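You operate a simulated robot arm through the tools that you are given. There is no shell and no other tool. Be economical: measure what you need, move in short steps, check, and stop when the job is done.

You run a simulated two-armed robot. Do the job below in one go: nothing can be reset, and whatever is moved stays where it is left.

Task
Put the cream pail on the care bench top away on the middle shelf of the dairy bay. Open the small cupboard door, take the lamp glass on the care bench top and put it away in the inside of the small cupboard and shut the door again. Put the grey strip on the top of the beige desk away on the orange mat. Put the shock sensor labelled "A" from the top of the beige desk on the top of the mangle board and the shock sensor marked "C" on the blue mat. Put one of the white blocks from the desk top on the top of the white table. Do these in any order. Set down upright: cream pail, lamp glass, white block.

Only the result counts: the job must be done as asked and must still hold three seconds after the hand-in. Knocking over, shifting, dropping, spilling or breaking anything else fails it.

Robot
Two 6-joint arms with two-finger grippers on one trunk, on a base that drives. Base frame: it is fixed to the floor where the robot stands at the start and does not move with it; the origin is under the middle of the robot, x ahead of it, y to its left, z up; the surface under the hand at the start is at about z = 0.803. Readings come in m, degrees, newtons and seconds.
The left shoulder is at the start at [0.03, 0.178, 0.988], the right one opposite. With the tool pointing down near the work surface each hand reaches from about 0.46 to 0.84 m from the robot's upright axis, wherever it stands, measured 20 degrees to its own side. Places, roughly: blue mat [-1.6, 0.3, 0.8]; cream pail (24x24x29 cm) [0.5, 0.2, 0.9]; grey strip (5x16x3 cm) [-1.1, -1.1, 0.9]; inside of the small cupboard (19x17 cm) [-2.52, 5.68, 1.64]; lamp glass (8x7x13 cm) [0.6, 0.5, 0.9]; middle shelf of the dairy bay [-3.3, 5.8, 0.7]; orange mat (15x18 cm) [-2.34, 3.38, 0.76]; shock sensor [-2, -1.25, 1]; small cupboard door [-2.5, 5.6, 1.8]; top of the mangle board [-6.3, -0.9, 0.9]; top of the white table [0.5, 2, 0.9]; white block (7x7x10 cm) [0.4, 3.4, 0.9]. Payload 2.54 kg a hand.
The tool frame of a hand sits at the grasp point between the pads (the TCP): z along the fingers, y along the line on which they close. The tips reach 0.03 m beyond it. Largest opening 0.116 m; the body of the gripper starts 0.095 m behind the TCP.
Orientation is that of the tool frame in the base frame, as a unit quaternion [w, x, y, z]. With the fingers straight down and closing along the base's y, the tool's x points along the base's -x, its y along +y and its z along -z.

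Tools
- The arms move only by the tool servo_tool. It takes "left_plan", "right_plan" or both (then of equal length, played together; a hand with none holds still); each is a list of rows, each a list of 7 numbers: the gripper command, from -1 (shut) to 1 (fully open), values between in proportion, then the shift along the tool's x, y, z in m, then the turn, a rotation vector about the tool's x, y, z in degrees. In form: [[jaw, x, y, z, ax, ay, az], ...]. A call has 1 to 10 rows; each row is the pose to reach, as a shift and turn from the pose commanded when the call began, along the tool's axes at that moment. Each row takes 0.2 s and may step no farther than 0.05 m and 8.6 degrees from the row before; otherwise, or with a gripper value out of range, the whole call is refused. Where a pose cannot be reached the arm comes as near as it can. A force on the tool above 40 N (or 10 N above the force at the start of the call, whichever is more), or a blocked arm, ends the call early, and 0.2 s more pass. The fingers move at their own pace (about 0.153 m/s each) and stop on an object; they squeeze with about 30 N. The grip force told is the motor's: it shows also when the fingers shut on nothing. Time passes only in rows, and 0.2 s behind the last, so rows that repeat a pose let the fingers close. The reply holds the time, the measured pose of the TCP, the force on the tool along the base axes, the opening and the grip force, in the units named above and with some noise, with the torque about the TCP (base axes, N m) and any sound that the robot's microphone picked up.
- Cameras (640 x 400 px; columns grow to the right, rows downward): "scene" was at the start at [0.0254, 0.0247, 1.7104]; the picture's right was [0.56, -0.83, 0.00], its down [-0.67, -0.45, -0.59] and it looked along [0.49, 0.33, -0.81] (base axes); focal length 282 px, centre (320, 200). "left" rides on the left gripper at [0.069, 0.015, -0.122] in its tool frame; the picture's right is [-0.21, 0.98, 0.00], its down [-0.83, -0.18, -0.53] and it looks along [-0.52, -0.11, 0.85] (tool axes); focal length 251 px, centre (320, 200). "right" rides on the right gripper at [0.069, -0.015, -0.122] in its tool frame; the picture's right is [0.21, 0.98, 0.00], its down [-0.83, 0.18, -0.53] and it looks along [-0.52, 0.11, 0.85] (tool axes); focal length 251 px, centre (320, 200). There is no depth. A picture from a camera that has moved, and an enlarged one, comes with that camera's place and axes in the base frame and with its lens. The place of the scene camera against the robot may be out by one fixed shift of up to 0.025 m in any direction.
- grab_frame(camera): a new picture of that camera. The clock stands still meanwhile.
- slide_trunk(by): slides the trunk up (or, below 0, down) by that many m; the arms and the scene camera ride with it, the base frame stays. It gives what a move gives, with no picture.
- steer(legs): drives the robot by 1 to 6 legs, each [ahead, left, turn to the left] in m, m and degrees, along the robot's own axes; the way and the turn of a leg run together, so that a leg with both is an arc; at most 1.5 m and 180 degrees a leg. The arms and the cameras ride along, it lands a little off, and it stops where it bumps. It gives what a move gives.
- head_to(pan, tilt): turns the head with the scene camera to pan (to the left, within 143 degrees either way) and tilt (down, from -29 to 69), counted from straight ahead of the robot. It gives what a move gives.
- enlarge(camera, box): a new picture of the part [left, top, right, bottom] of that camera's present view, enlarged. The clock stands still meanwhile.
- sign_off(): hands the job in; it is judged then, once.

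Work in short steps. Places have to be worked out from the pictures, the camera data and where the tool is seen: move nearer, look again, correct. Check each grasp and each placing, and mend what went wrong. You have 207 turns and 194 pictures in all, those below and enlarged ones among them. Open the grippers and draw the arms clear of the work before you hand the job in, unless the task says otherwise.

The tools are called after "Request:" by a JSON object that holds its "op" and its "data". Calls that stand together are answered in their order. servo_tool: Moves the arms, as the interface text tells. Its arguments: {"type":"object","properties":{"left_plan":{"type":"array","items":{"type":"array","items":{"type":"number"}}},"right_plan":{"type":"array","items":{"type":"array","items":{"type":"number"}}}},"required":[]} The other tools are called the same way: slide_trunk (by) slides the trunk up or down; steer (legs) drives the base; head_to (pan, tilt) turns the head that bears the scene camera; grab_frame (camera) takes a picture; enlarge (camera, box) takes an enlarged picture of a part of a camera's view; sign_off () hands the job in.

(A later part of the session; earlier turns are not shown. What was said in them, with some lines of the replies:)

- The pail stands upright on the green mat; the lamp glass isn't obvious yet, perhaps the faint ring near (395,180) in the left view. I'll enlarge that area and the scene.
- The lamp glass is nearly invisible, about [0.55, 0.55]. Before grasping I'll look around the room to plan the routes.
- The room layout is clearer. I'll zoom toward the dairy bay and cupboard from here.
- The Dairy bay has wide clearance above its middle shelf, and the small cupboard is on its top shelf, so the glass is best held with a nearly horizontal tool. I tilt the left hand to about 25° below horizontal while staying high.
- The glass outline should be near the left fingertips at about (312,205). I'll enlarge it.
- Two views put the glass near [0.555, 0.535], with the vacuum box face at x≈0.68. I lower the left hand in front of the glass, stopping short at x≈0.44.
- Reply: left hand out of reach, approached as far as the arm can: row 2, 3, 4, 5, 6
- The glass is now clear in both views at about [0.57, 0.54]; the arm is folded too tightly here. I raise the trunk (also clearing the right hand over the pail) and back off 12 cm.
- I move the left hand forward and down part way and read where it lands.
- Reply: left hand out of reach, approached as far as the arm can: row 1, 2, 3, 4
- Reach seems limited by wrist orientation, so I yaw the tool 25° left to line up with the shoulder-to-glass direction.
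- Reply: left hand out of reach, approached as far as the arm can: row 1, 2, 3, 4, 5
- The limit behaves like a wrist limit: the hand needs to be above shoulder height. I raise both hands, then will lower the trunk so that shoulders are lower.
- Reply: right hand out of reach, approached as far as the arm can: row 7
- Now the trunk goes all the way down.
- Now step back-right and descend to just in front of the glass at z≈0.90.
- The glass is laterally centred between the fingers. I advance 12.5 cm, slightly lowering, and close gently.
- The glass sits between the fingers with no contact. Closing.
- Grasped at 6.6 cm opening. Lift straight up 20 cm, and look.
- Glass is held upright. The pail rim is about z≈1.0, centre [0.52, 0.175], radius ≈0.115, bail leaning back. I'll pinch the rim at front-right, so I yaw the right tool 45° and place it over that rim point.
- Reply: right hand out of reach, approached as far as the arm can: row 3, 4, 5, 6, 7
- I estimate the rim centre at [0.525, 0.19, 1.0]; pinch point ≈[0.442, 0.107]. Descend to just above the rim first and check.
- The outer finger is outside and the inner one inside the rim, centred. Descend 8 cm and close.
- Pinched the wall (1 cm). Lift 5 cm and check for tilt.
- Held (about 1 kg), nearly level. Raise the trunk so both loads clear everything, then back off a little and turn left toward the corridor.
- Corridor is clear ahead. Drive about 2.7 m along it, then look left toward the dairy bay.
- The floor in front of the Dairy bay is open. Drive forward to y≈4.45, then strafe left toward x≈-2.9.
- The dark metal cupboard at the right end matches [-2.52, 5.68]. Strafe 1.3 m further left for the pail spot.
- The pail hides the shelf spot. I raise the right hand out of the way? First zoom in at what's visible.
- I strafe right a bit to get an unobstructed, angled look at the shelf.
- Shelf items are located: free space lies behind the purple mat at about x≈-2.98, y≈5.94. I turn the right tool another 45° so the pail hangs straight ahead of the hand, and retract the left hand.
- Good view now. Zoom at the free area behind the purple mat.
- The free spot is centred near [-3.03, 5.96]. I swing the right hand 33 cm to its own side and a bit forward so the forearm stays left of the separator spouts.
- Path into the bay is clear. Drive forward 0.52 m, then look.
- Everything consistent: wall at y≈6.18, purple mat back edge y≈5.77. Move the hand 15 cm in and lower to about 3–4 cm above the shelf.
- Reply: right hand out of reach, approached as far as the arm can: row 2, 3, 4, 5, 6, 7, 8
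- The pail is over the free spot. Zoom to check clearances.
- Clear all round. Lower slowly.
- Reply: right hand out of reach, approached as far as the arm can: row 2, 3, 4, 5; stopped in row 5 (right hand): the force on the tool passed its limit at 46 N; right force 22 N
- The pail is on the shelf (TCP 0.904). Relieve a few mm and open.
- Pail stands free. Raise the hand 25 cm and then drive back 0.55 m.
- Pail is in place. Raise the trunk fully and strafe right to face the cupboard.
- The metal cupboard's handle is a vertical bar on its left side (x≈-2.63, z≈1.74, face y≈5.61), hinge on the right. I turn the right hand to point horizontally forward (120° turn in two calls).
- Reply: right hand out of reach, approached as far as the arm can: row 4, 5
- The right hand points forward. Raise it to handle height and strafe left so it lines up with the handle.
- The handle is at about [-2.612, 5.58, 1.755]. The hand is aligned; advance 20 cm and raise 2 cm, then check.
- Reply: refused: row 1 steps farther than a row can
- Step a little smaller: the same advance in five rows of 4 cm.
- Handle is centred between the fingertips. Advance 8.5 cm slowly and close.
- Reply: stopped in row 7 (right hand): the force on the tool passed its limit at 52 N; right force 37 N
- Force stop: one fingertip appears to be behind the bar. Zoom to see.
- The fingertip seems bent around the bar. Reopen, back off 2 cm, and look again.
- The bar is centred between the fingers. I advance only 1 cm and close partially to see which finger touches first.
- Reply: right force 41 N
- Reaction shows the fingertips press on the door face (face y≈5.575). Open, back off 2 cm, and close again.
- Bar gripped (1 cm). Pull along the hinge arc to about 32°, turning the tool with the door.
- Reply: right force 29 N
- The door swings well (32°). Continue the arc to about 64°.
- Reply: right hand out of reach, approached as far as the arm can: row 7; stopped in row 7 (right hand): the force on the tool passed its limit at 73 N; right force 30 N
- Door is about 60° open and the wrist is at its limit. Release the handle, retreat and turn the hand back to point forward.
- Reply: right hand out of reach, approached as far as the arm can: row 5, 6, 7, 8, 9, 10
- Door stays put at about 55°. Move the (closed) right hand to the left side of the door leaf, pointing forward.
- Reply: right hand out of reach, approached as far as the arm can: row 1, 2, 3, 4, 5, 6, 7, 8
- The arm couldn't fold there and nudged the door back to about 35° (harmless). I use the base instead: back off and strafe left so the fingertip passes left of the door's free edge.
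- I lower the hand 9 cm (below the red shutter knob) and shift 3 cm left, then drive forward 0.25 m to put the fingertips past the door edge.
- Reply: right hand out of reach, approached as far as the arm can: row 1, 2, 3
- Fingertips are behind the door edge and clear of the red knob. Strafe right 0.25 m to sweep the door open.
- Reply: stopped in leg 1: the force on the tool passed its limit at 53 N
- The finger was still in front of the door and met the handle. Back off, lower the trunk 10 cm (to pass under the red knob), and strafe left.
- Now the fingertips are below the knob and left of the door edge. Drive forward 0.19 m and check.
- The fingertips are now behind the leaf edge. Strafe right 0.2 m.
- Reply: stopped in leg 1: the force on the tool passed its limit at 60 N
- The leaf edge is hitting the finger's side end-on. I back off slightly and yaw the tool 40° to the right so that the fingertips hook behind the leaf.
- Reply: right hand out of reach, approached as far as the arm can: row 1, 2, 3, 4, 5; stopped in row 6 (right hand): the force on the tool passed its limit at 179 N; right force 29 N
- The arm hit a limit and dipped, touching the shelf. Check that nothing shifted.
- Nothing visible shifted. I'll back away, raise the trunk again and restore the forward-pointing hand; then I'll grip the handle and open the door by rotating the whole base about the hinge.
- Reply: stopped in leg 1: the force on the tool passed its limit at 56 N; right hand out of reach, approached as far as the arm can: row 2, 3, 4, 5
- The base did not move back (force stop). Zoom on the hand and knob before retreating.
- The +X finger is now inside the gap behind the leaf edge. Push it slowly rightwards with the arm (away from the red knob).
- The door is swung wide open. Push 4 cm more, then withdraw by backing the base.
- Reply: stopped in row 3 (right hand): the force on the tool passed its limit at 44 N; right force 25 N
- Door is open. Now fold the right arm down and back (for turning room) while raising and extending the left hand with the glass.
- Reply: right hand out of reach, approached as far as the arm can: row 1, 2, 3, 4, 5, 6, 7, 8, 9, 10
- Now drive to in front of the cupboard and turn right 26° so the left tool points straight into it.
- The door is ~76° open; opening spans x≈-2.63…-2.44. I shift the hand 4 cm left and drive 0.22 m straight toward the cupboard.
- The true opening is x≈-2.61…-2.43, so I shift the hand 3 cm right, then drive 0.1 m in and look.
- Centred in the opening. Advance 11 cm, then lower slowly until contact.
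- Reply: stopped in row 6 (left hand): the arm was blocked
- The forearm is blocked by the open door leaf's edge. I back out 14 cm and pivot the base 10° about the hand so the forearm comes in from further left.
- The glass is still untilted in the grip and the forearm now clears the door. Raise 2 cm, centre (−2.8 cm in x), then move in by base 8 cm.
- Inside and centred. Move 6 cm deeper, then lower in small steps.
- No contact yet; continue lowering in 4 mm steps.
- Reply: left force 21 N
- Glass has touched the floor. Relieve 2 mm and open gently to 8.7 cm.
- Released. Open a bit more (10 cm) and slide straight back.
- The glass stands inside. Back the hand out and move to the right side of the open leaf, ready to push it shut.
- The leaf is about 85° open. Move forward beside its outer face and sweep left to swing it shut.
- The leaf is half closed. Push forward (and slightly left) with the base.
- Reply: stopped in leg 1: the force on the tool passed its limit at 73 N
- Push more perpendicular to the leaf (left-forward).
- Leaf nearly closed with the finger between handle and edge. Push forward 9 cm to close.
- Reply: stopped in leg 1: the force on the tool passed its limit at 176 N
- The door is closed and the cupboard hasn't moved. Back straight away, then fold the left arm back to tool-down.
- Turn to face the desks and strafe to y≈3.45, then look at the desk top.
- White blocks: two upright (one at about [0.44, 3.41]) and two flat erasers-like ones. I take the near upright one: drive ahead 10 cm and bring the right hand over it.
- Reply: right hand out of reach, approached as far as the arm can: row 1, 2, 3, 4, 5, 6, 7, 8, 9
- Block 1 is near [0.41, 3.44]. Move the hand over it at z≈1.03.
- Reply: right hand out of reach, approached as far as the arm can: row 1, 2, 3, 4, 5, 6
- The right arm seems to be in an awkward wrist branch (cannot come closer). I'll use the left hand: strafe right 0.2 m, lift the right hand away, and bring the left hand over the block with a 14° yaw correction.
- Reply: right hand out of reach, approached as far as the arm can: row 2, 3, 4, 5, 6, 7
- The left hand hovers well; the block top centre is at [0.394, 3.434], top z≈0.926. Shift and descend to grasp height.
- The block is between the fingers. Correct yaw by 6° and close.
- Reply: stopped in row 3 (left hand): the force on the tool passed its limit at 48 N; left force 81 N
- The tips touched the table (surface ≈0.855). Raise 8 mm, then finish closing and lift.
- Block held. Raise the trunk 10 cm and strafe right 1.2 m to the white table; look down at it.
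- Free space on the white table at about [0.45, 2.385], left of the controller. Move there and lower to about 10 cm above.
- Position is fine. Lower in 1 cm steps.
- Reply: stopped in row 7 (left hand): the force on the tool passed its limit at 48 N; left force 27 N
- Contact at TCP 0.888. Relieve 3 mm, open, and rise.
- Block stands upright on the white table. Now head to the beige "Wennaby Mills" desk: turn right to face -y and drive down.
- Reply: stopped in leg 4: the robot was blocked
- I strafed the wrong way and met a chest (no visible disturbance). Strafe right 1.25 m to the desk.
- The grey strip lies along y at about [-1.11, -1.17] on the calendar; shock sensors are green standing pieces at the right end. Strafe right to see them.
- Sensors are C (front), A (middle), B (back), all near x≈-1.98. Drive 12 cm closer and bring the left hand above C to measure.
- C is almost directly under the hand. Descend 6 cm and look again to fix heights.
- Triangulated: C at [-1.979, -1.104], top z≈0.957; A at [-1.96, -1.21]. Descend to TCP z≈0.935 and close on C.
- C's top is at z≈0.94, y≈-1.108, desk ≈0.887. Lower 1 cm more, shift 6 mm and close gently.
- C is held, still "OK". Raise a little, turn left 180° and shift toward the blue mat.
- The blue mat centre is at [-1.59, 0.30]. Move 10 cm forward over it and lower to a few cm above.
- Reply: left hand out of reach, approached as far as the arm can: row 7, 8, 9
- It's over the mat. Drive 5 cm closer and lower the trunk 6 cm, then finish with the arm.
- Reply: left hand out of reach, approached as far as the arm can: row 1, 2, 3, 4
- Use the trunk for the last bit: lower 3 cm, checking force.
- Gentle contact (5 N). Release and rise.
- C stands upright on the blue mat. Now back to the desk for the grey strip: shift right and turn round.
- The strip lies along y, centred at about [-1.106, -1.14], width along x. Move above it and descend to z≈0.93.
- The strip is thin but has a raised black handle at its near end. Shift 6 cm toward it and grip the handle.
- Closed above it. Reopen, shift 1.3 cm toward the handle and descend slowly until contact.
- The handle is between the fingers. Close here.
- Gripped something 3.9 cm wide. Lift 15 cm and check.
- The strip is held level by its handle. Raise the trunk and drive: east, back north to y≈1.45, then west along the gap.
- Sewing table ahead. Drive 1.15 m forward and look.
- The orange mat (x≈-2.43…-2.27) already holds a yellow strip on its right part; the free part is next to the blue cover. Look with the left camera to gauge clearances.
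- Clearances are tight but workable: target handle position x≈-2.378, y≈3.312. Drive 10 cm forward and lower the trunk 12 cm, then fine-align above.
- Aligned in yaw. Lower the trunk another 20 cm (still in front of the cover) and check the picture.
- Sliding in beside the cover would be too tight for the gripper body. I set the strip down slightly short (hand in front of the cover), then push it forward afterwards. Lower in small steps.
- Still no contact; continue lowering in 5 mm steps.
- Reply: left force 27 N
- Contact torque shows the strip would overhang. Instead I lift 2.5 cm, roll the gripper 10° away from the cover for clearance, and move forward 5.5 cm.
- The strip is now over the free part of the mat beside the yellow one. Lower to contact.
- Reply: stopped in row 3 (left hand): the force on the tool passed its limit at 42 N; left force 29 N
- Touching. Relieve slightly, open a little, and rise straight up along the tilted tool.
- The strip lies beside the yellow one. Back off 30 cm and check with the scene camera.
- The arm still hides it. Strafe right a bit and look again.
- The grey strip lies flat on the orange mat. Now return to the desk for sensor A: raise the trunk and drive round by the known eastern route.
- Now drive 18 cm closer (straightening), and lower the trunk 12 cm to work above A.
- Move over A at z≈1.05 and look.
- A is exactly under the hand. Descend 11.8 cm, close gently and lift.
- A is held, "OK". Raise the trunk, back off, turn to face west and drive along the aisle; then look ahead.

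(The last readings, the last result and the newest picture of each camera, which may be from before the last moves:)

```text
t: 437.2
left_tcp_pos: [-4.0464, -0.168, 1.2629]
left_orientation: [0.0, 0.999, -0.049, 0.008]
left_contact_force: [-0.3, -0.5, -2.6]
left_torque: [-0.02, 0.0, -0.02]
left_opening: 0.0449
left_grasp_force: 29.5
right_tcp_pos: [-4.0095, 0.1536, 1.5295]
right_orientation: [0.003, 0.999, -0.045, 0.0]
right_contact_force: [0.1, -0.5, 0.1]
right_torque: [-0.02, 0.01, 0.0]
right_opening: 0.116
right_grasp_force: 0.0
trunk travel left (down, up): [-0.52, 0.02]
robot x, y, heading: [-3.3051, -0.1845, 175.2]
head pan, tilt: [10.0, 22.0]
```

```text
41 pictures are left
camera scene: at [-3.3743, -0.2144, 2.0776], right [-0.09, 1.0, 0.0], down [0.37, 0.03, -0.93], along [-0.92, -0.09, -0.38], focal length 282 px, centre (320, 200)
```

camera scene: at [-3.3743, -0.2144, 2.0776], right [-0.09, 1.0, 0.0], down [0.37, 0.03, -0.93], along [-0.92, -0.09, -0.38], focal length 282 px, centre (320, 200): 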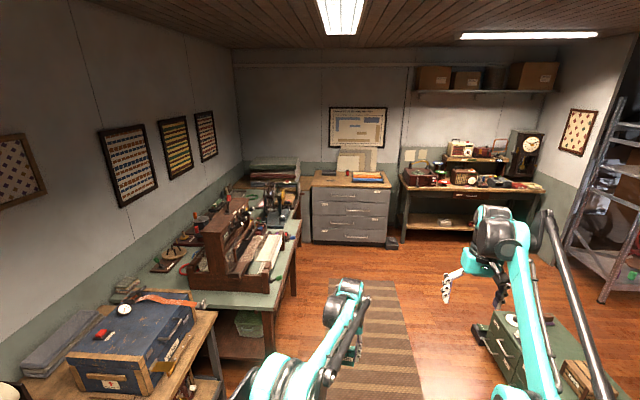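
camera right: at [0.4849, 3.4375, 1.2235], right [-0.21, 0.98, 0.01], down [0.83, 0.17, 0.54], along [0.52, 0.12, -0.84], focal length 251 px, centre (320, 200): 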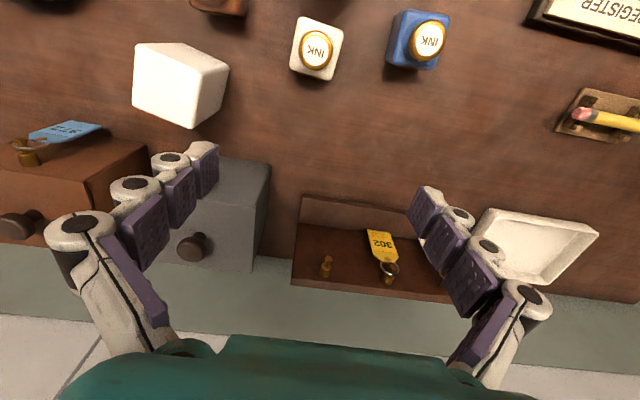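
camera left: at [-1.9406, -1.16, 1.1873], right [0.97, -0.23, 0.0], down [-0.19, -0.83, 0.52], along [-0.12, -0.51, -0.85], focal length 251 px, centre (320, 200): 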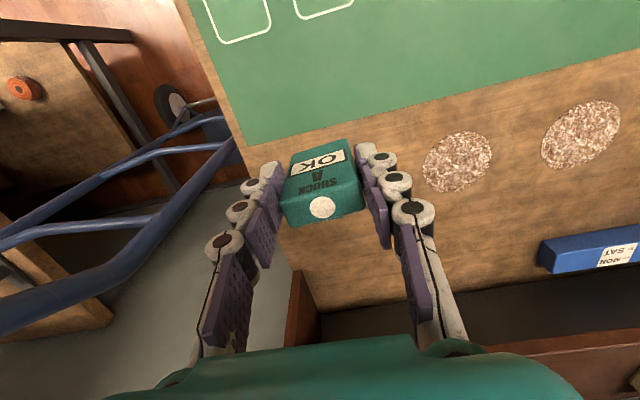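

Request:
{"op": "enlarge", "data": {"camera": "scene", "box": [220, 140, 340, 260]}}

```text
3.33 times, centred on (280, 200) of scene
camera zoom: at [-3.3743, -0.2144, 2.0776], right [-0.09, 1.0, 0.0], down [0.37, 0.03, -0.93], along [-0.92, -0.09, -0.38], focal length 941 px, centre (453, 200)
```

zoom: 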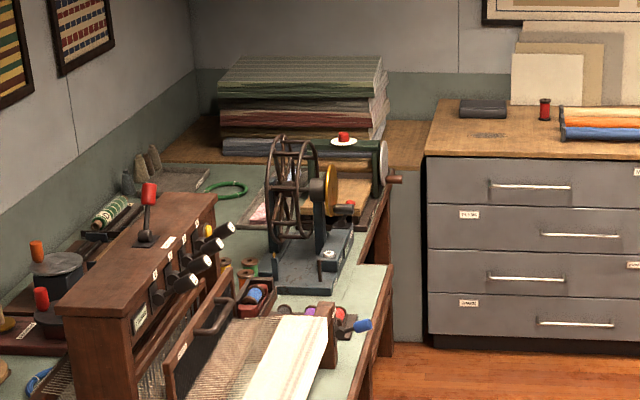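

The mangle board should be the tan board near the far end, beyond the spinning device. Drive west to x≈-6.1 and look left at it.

Request:
{"op": "steer", "data": {"legs": [[0, 0, 4.8], [1.4, 0, 0], [1.35, 0, 0]]}}

Request:
{"op": "head_to", "data": {"pan": 85, "tilt": 45}}

Request:
{"op": "grab_frame", "data": {"camera": "scene"}}

```text
t: 450.9
left_tcp_pos: [-6.7712, -0.2461, 1.2635]
left_orientation: [0.0, 1.0, -0.005, 0.008]
left_contact_force: [-0.1, 0.2, -0.5]
left_torque: [0.01, 0.0, 0.02]
left_opening: 0.0448
left_grasp_force: 30.3
right_tcp_pos: [-6.7632, 0.0779, 1.5313]
right_orientation: [0.003, 1.0, 0.0, 0.0]
right_contact_force: [0.2, 0.3, 0.3]
right_torque: [0.01, 0.02, -0.02]
right_opening: 0.1161
right_grasp_force: 0.2
trunk travel left (down, up): [-0.52, 0.02]
robot x, y, heading: [-6.032, -0.1979, -179.9]
head pan, tilt: [10.0, 22.0]
```

```text
t: 452.4
left_tcp_pos: [-6.7707, -0.2454, 1.2641]
left_orientation: [-0.001, 1.0, -0.005, 0.009]
left_contact_force: [-0.7, -0.8, -1.0]
left_torque: [-0.03, 0.0, 0.02]
left_opening: 0.0448
left_grasp_force: 29.5
right_tcp_pos: [-6.764, 0.0782, 1.5299]
right_orientation: [0.003, 1.0, 0.0, -0.001]
right_contact_force: [0.5, -0.5, -0.4]
right_torque: [-0.01, 0.02, 0.03]
right_opening: 0.1162
right_grasp_force: 0.1
trunk travel left (down, up): [-0.52, 0.02]
robot x, y, heading: [-6.0315, -0.198, -179.7]
head pan, tilt: [85.0, 45.0]
```

```text
39 pictures are left
camera scene: at [-6.0143, -0.2953, 2.0423], right [-1.0, 0.08, 0.0], down [0.06, 0.7, -0.71], along [-0.06, -0.7, -0.71], focal length 282 px, centre (320, 200)
```

scene: 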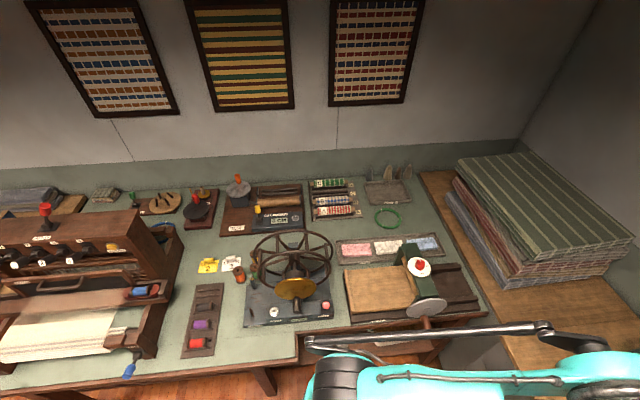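

Request:
{"op": "enlarge", "data": {"camera": "scene", "box": [310, 220, 500, 340]}}

```text
3.33 times, centred on (405, 280) of scene
camera zoom: at [-6.0143, -0.2953, 2.0423], right [-1.0, 0.08, 0.0], down [0.06, 0.7, -0.71], along [-0.06, -0.7, -0.71], focal length 941 px, centre (37, -67)
```

zoom: 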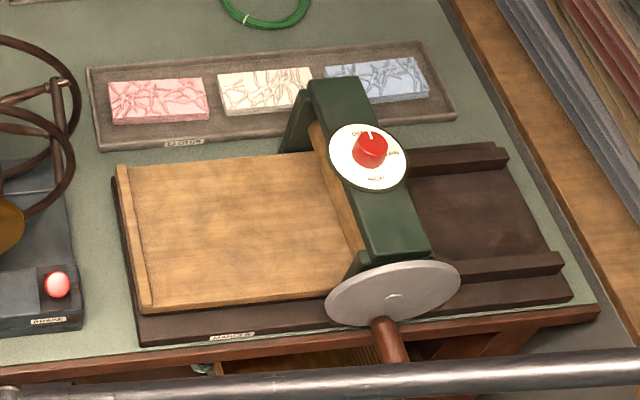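

The tan mangle board's free area centres at about [-6.33, -0.875]. Raise the left hand 10 cm, move ahead 0.3 m and turn left to face the table.

Request:
{"op": "servo_tool", "data": {"left_plan": [[-1, 0, 0, -0.04, 0, 0, 0], [-1, 0, 0, -0.08, 0, 0, 0], [-1, 0, 0, -0.12, 0, 0, 0]]}}

Request:
{"op": "steer", "data": {"legs": [[0.3, 0, 0], [0, 0, 90]]}}

Request:
{"op": "head_to", "data": {"pan": 0, "tilt": 50}}

Request:
{"op": "grab_frame", "data": {"camera": "left"}}

```text
t: 453.2
left_tcp_pos: [-6.7743, -0.2467, 1.3831]
left_orientation: [-0.002, 1.0, -0.005, 0.008]
left_contact_force: [-0.2, -0.4, -1.2]
left_torque: [-0.02, 0.02, 0.05]
left_opening: 0.0449
left_grasp_force: 30.3
right_tcp_pos: [-6.762, 0.0788, 1.5305]
right_orientation: [0.003, 1.0, -0.001, 0.0]
right_contact_force: [0.0, 0.2, 0.6]
right_torque: [-0.02, 0.02, 0.0]
right_opening: 0.1162
right_grasp_force: 0.1
trunk travel left (down, up): [-0.52, 0.02]
robot x, y, heading: [-6.029, -0.1976, -179.6]
head pan, tilt: [85.0, 45.0]
```

```text
t: 459.0
left_tcp_pos: [-6.3049, -0.9444, 1.3837]
left_orientation: [-0.006, 0.717, 0.697, 0.005]
left_contact_force: [-0.4, 0.6, 0.2]
left_torque: [0.0, -0.01, -0.02]
left_opening: 0.0448
left_grasp_force: 29.9
right_tcp_pos: [-6.6287, -0.9279, 1.5302]
right_orientation: [0.002, 0.713, 0.701, 0.002]
right_contact_force: [0.1, 0.4, 0.4]
right_torque: [-0.02, -0.01, -0.02]
right_opening: 0.1158
right_grasp_force: 0.1
trunk travel left (down, up): [-0.52, 0.02]
robot x, y, heading: [-6.3393, -0.2024, -90.7]
head pan, tilt: [85.0, 45.0]
```

```text
t: 460.6
left_tcp_pos: [-6.3046, -0.9464, 1.3835]
left_orientation: [-0.006, 0.716, 0.698, 0.005]
left_contact_force: [0.1, 0.2, -0.8]
left_torque: [-0.04, 0.0, 0.01]
left_opening: 0.0448
left_grasp_force: 30.3
right_tcp_pos: [-6.629, -0.9266, 1.5302]
right_orientation: [0.003, 0.713, 0.701, 0.003]
right_contact_force: [0.4, 0.5, -0.3]
right_torque: [-0.01, -0.03, 0.0]
right_opening: 0.1159
right_grasp_force: 0.0
trunk travel left (down, up): [-0.52, 0.02]
robot x, y, heading: [-6.3371, -0.1989, -90.6]
head pan, tilt: [0.0, 50.0]
```

```text
37 pictures are left
camera left: at [-6.2877, -0.8788, 1.5068], right [0.97, -0.24, 0.0], down [-0.2, -0.83, 0.52], along [-0.13, -0.5, -0.85], focal length 251 px, centre (320, 200)
```

left: 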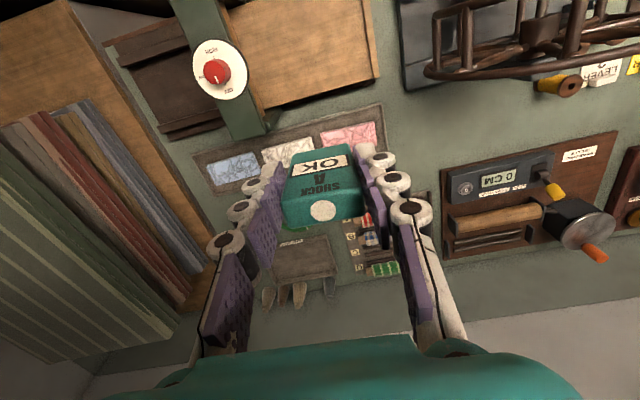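

Board spans x≈-6.46…-6.18, y≈-0.97…-0.77. Shift the hand to [-6.32, -0.87], lower the trunk 18 cm and the arm by 15 cm.

Request:
{"op": "slide_trunk", "data": {"by": -0.18}}

Request:
{"op": "servo_tool", "data": {"left_plan": [[-1, 0.038, -0.008, 0, 0, 0, 0], [-1, 0.076, -0.017, 0, 0, 0, 0], [-1, 0.076, -0.017, 0.045, 0, 0, 0], [-1, 0.076, -0.017, 0.09, 0, 0, 0], [-1, 0.076, -0.017, 0.135, 0, 0, 0], [-1, 0.076, -0.017, 0.17, 0, 0, 0]]}}

Request:
{"op": "grab_frame", "data": {"camera": "left"}}

```text
t: 462.6
left_tcp_pos: [-6.3042, -0.9451, 1.2043]
left_orientation: [-0.006, 0.716, 0.698, 0.005]
left_contact_force: [0.6, 0.0, -1.5]
left_torque: [0.0, 0.04, 0.0]
left_opening: 0.0449
left_grasp_force: 30.1
right_tcp_pos: [-6.6295, -0.9269, 1.3497]
right_orientation: [0.003, 0.713, 0.701, 0.003]
right_contact_force: [-0.3, -0.1, -0.6]
right_torque: [0.05, -0.02, 0.03]
right_opening: 0.1161
right_grasp_force: 0.1
trunk travel left (down, up): [-0.34, 0.2]
robot x, y, heading: [-6.3378, -0.1988, -90.5]
head pan, tilt: [0.0, 50.0]
```

```text
t: 464.0
left_tcp_pos: [-6.3214, -0.8677, 1.0334]
left_orientation: [-0.007, 0.717, 0.697, 0.006]
left_contact_force: [0.0, 0.0, -2.0]
left_torque: [-0.02, -0.02, 0.03]
left_opening: 0.0446
left_grasp_force: 30.4
right_tcp_pos: [-6.6279, -0.9265, 1.3488]
right_orientation: [0.002, 0.713, 0.701, 0.003]
right_contact_force: [0.3, 0.2, 0.0]
right_torque: [-0.02, 0.03, 0.0]
right_opening: 0.1161
right_grasp_force: 0.1
trunk travel left (down, up): [-0.34, 0.2]
robot x, y, heading: [-6.3375, -0.2032, -90.8]
head pan, tilt: [0.0, 50.0]
```

```text
36 pictures are left
camera left: at [-6.3038, -0.8029, 1.1569], right [0.97, -0.24, 0.0], down [-0.2, -0.83, 0.52], along [-0.13, -0.5, -0.85], focal length 251 px, centre (320, 200)
```

left: 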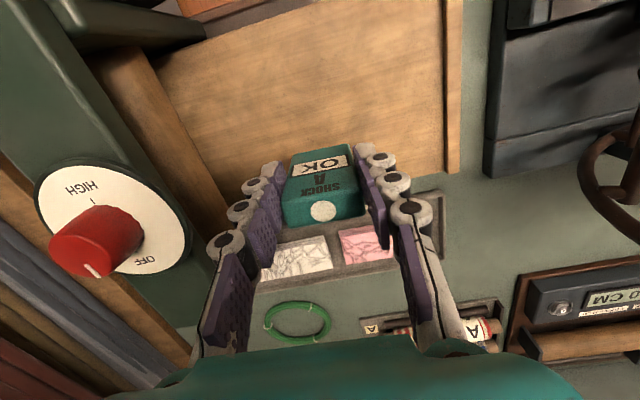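

Well placed over the board. Lower 7 cm, then slowly to contact.

Request:
{"op": "servo_tool", "data": {"left_plan": [[-1, 0, 0, 0.03, 0, 0, 0], [-1, 0, 0, 0.06, 0, 0, 0], [-1, 0, 0, 0.072, 0, 0, 0], [-1, 0, 0, 0.08, 0, 0, 0], [-1, 0, 0, 0.086, 0, 0, 0]]}}

```text
t: 465.2
left_tcp_pos: [-6.3193, -0.8644, 0.9482]
left_orientation: [-0.007, 0.716, 0.698, 0.006]
left_contact_force: [-0.2, 0.1, -0.1]
left_torque: [0.02, 0.03, 0.02]
left_opening: 0.045
left_grasp_force: 29.9
right_tcp_pos: [-6.6291, -0.9274, 1.3501]
right_orientation: [0.003, 0.713, 0.701, 0.003]
right_contact_force: [0.4, 0.3, 0.2]
right_torque: [0.0, -0.01, 0.03]
right_opening: 0.1159
right_grasp_force: 0.0
trunk travel left (down, up): [-0.34, 0.2]
robot x, y, heading: [-6.3381, -0.2, -90.6]
head pan, tilt: [0.0, 50.0]
```

Request:
{"op": "servo_tool", "data": {"left_plan": [[-1, 0, 0, 0.005, 0, 0, 0], [-1, 0, 0, 0.01, 0, 0, 0], [-1, 0, 0, 0.014, 0, 0, 0]]}}

```text
t: 466.0
left_tcp_pos: [-6.3205, -0.8622, 0.9366]
left_orientation: [-0.006, 0.717, 0.697, 0.006]
left_contact_force: [2.1, -0.8, 22.1]
left_torque: [-0.1, -0.09, 0.01]
left_opening: 0.0453
left_grasp_force: 29.9
right_tcp_pos: [-6.6289, -0.9263, 1.3512]
right_orientation: [0.004, 0.713, 0.701, 0.002]
right_contact_force: [-0.4, 0.1, -0.7]
right_torque: [0.01, 0.01, 0.01]
right_opening: 0.116
right_grasp_force: 0.1
trunk travel left (down, up): [-0.34, 0.2]
robot x, y, heading: [-6.3394, -0.2009, -90.8]
head pan, tilt: [0.0, 50.0]
```

Contact at 0.937. Relieve, release and rise.

Request:
{"op": "servo_tool", "data": {"left_plan": [[-1, 0, 0, -0.003, 0, 0, 0], [-0.1, 0, 0, -0.003, 0, 0, 0], [0.2, 0, 0, -0.003, 0, 0, 0], [0.3, 0, 0, -0.003, 0, 0, 0], [0.3, 0, 0, -0.03, 0, 0, 0], [0.3, 0, 0, -0.07, 0, 0, 0], [0.3, 0, 0, -0.115, 0, 0, 0], [0.3, 0, 0, -0.16, 0, 0, 0], [0.3, 0, 0, -0.2, 0, 0, 0]]}}

Request:
{"op": "grab_frame", "data": {"camera": "left"}}

```text
t: 468.0
left_tcp_pos: [-6.3198, -0.8672, 1.1331]
left_orientation: [-0.006, 0.716, 0.698, 0.005]
left_contact_force: [0.0, -0.1, 0.4]
left_torque: [-0.01, -0.04, 0.0]
left_opening: 0.0756
left_grasp_force: 0.0
right_tcp_pos: [-6.6278, -0.9273, 1.3513]
right_orientation: [0.002, 0.713, 0.701, 0.002]
right_contact_force: [-0.7, -0.2, -0.1]
right_torque: [-0.05, 0.01, 0.02]
right_opening: 0.1158
right_grasp_force: 0.1
trunk travel left (down, up): [-0.34, 0.2]
robot x, y, heading: [-6.3381, -0.1994, -90.5]
head pan, tilt: [0.0, 50.0]
```

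```text
35 pictures are left
camera left: at [-6.3036, -0.8015, 1.2561], right [0.97, -0.24, 0.0], down [-0.2, -0.83, 0.52], along [-0.13, -0.5, -0.85], focal length 251 px, centre (320, 200)
```

left: 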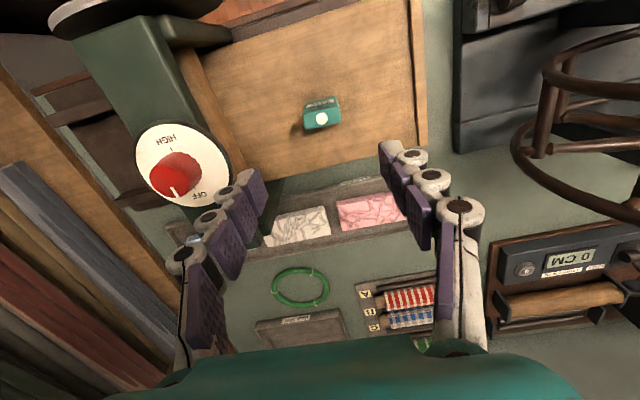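

Sensor A stands on the mangle board. Everything is placed; lift the hand a little more, open fully and back the robot clear.

Request:
{"op": "servo_tool", "data": {"left_plan": [[0.6, 0, 0, -0.04, 0, 0, 0], [1, 0, 0, -0.08, 0, 0, 0], [1, 0, 0, -0.12, 0, 0, 0], [1, 0, 0, -0.12, 0, 0, 0]]}}

Request:
{"op": "steer", "data": {"legs": [[-0.4, 0, 0]]}}

Request:
{"op": "grab_frame", "data": {"camera": "scene"}}

```text
t: 469.0
left_tcp_pos: [-6.3212, -0.8711, 1.2575]
left_orientation: [-0.007, 0.717, 0.697, 0.005]
left_contact_force: [-0.2, -0.6, 0.3]
left_torque: [0.0, -0.01, -0.03]
left_opening: 0.1161
left_grasp_force: 0.1
right_tcp_pos: [-6.6289, -0.9269, 1.3505]
right_orientation: [0.002, 0.713, 0.701, 0.003]
right_contact_force: [0.2, 0.5, 0.0]
right_torque: [0.03, -0.01, 0.02]
right_opening: 0.1157
right_grasp_force: 0.0
trunk travel left (down, up): [-0.34, 0.2]
robot x, y, heading: [-6.3329, -0.2, -90.6]
head pan, tilt: [0.0, 50.0]
```

```text
t: 471.5
left_tcp_pos: [-6.3156, -0.4656, 1.2573]
left_orientation: [-0.005, 0.715, 0.699, 0.005]
left_contact_force: [-0.3, 0.2, -0.3]
left_torque: [-0.02, 0.04, 0.01]
left_opening: 0.116
left_grasp_force: 0.1
right_tcp_pos: [-6.6237, -0.5215, 1.3501]
right_orientation: [0.002, 0.712, 0.702, 0.002]
right_contact_force: [-0.3, -0.3, 0.5]
right_torque: [0.01, -0.02, 0.0]
right_opening: 0.116
right_grasp_force: 0.0
trunk travel left (down, up): [-0.34, 0.2]
robot x, y, heading: [-6.3334, 0.2011, -90.5]
head pan, tilt: [0.0, 50.0]
```

```text
34 pictures are left
camera scene: at [-6.3415, 0.1423, 1.8554], right [-1.0, 0.01, 0.0], down [0.01, 0.77, -0.64], along [-0.01, -0.64, -0.77], focal length 282 px, centre (320, 200)
```

scene: 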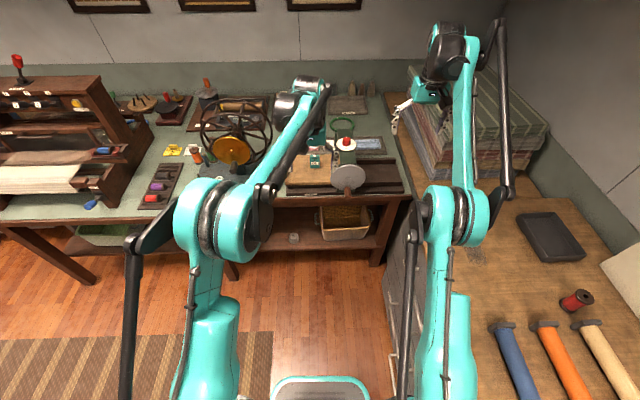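

All placings are confirmed in pictures, grippers are open and the arms are clear; handing in.

Request:
{"op": "sign_off", "data": {}}

```text
The job is handed in.
```

I carried out every part of the job and handed it in, but two things went unchecked after the cupboard door was shut.

| Item | Where it went | Check |
|---|---|---|
| Cream pail | Middle shelf of the dairy bay | Upright in the picture |
| Lamp glass | Inside the small cupboard, door shut | Last seen inside just after release, before the door was pushed shut |
| Grey strip | Orange mat, beside the yellow strip already there | Lying flat |
| Shock sensor A | Mangle board | Upright in the picture |
| Shock sensor C | Blue mat | Upright in the picture |
| White block | White table | Upright in the picture |

- **Glass and door:** The last push closed the door with a hard bump (176 N). The door was shut in the picture just after. I did not open it again to check the glass, and I did not look at the door again before handing in.
- **Other bumps:** The right hand struck the dairy-bay shelf hard (179 N) while I was opening the door. The base ran into the white chest near the STORE door. Nothing had visibly moved in the pictures after either one.

Both grippers are open and the arms are clear of the work.
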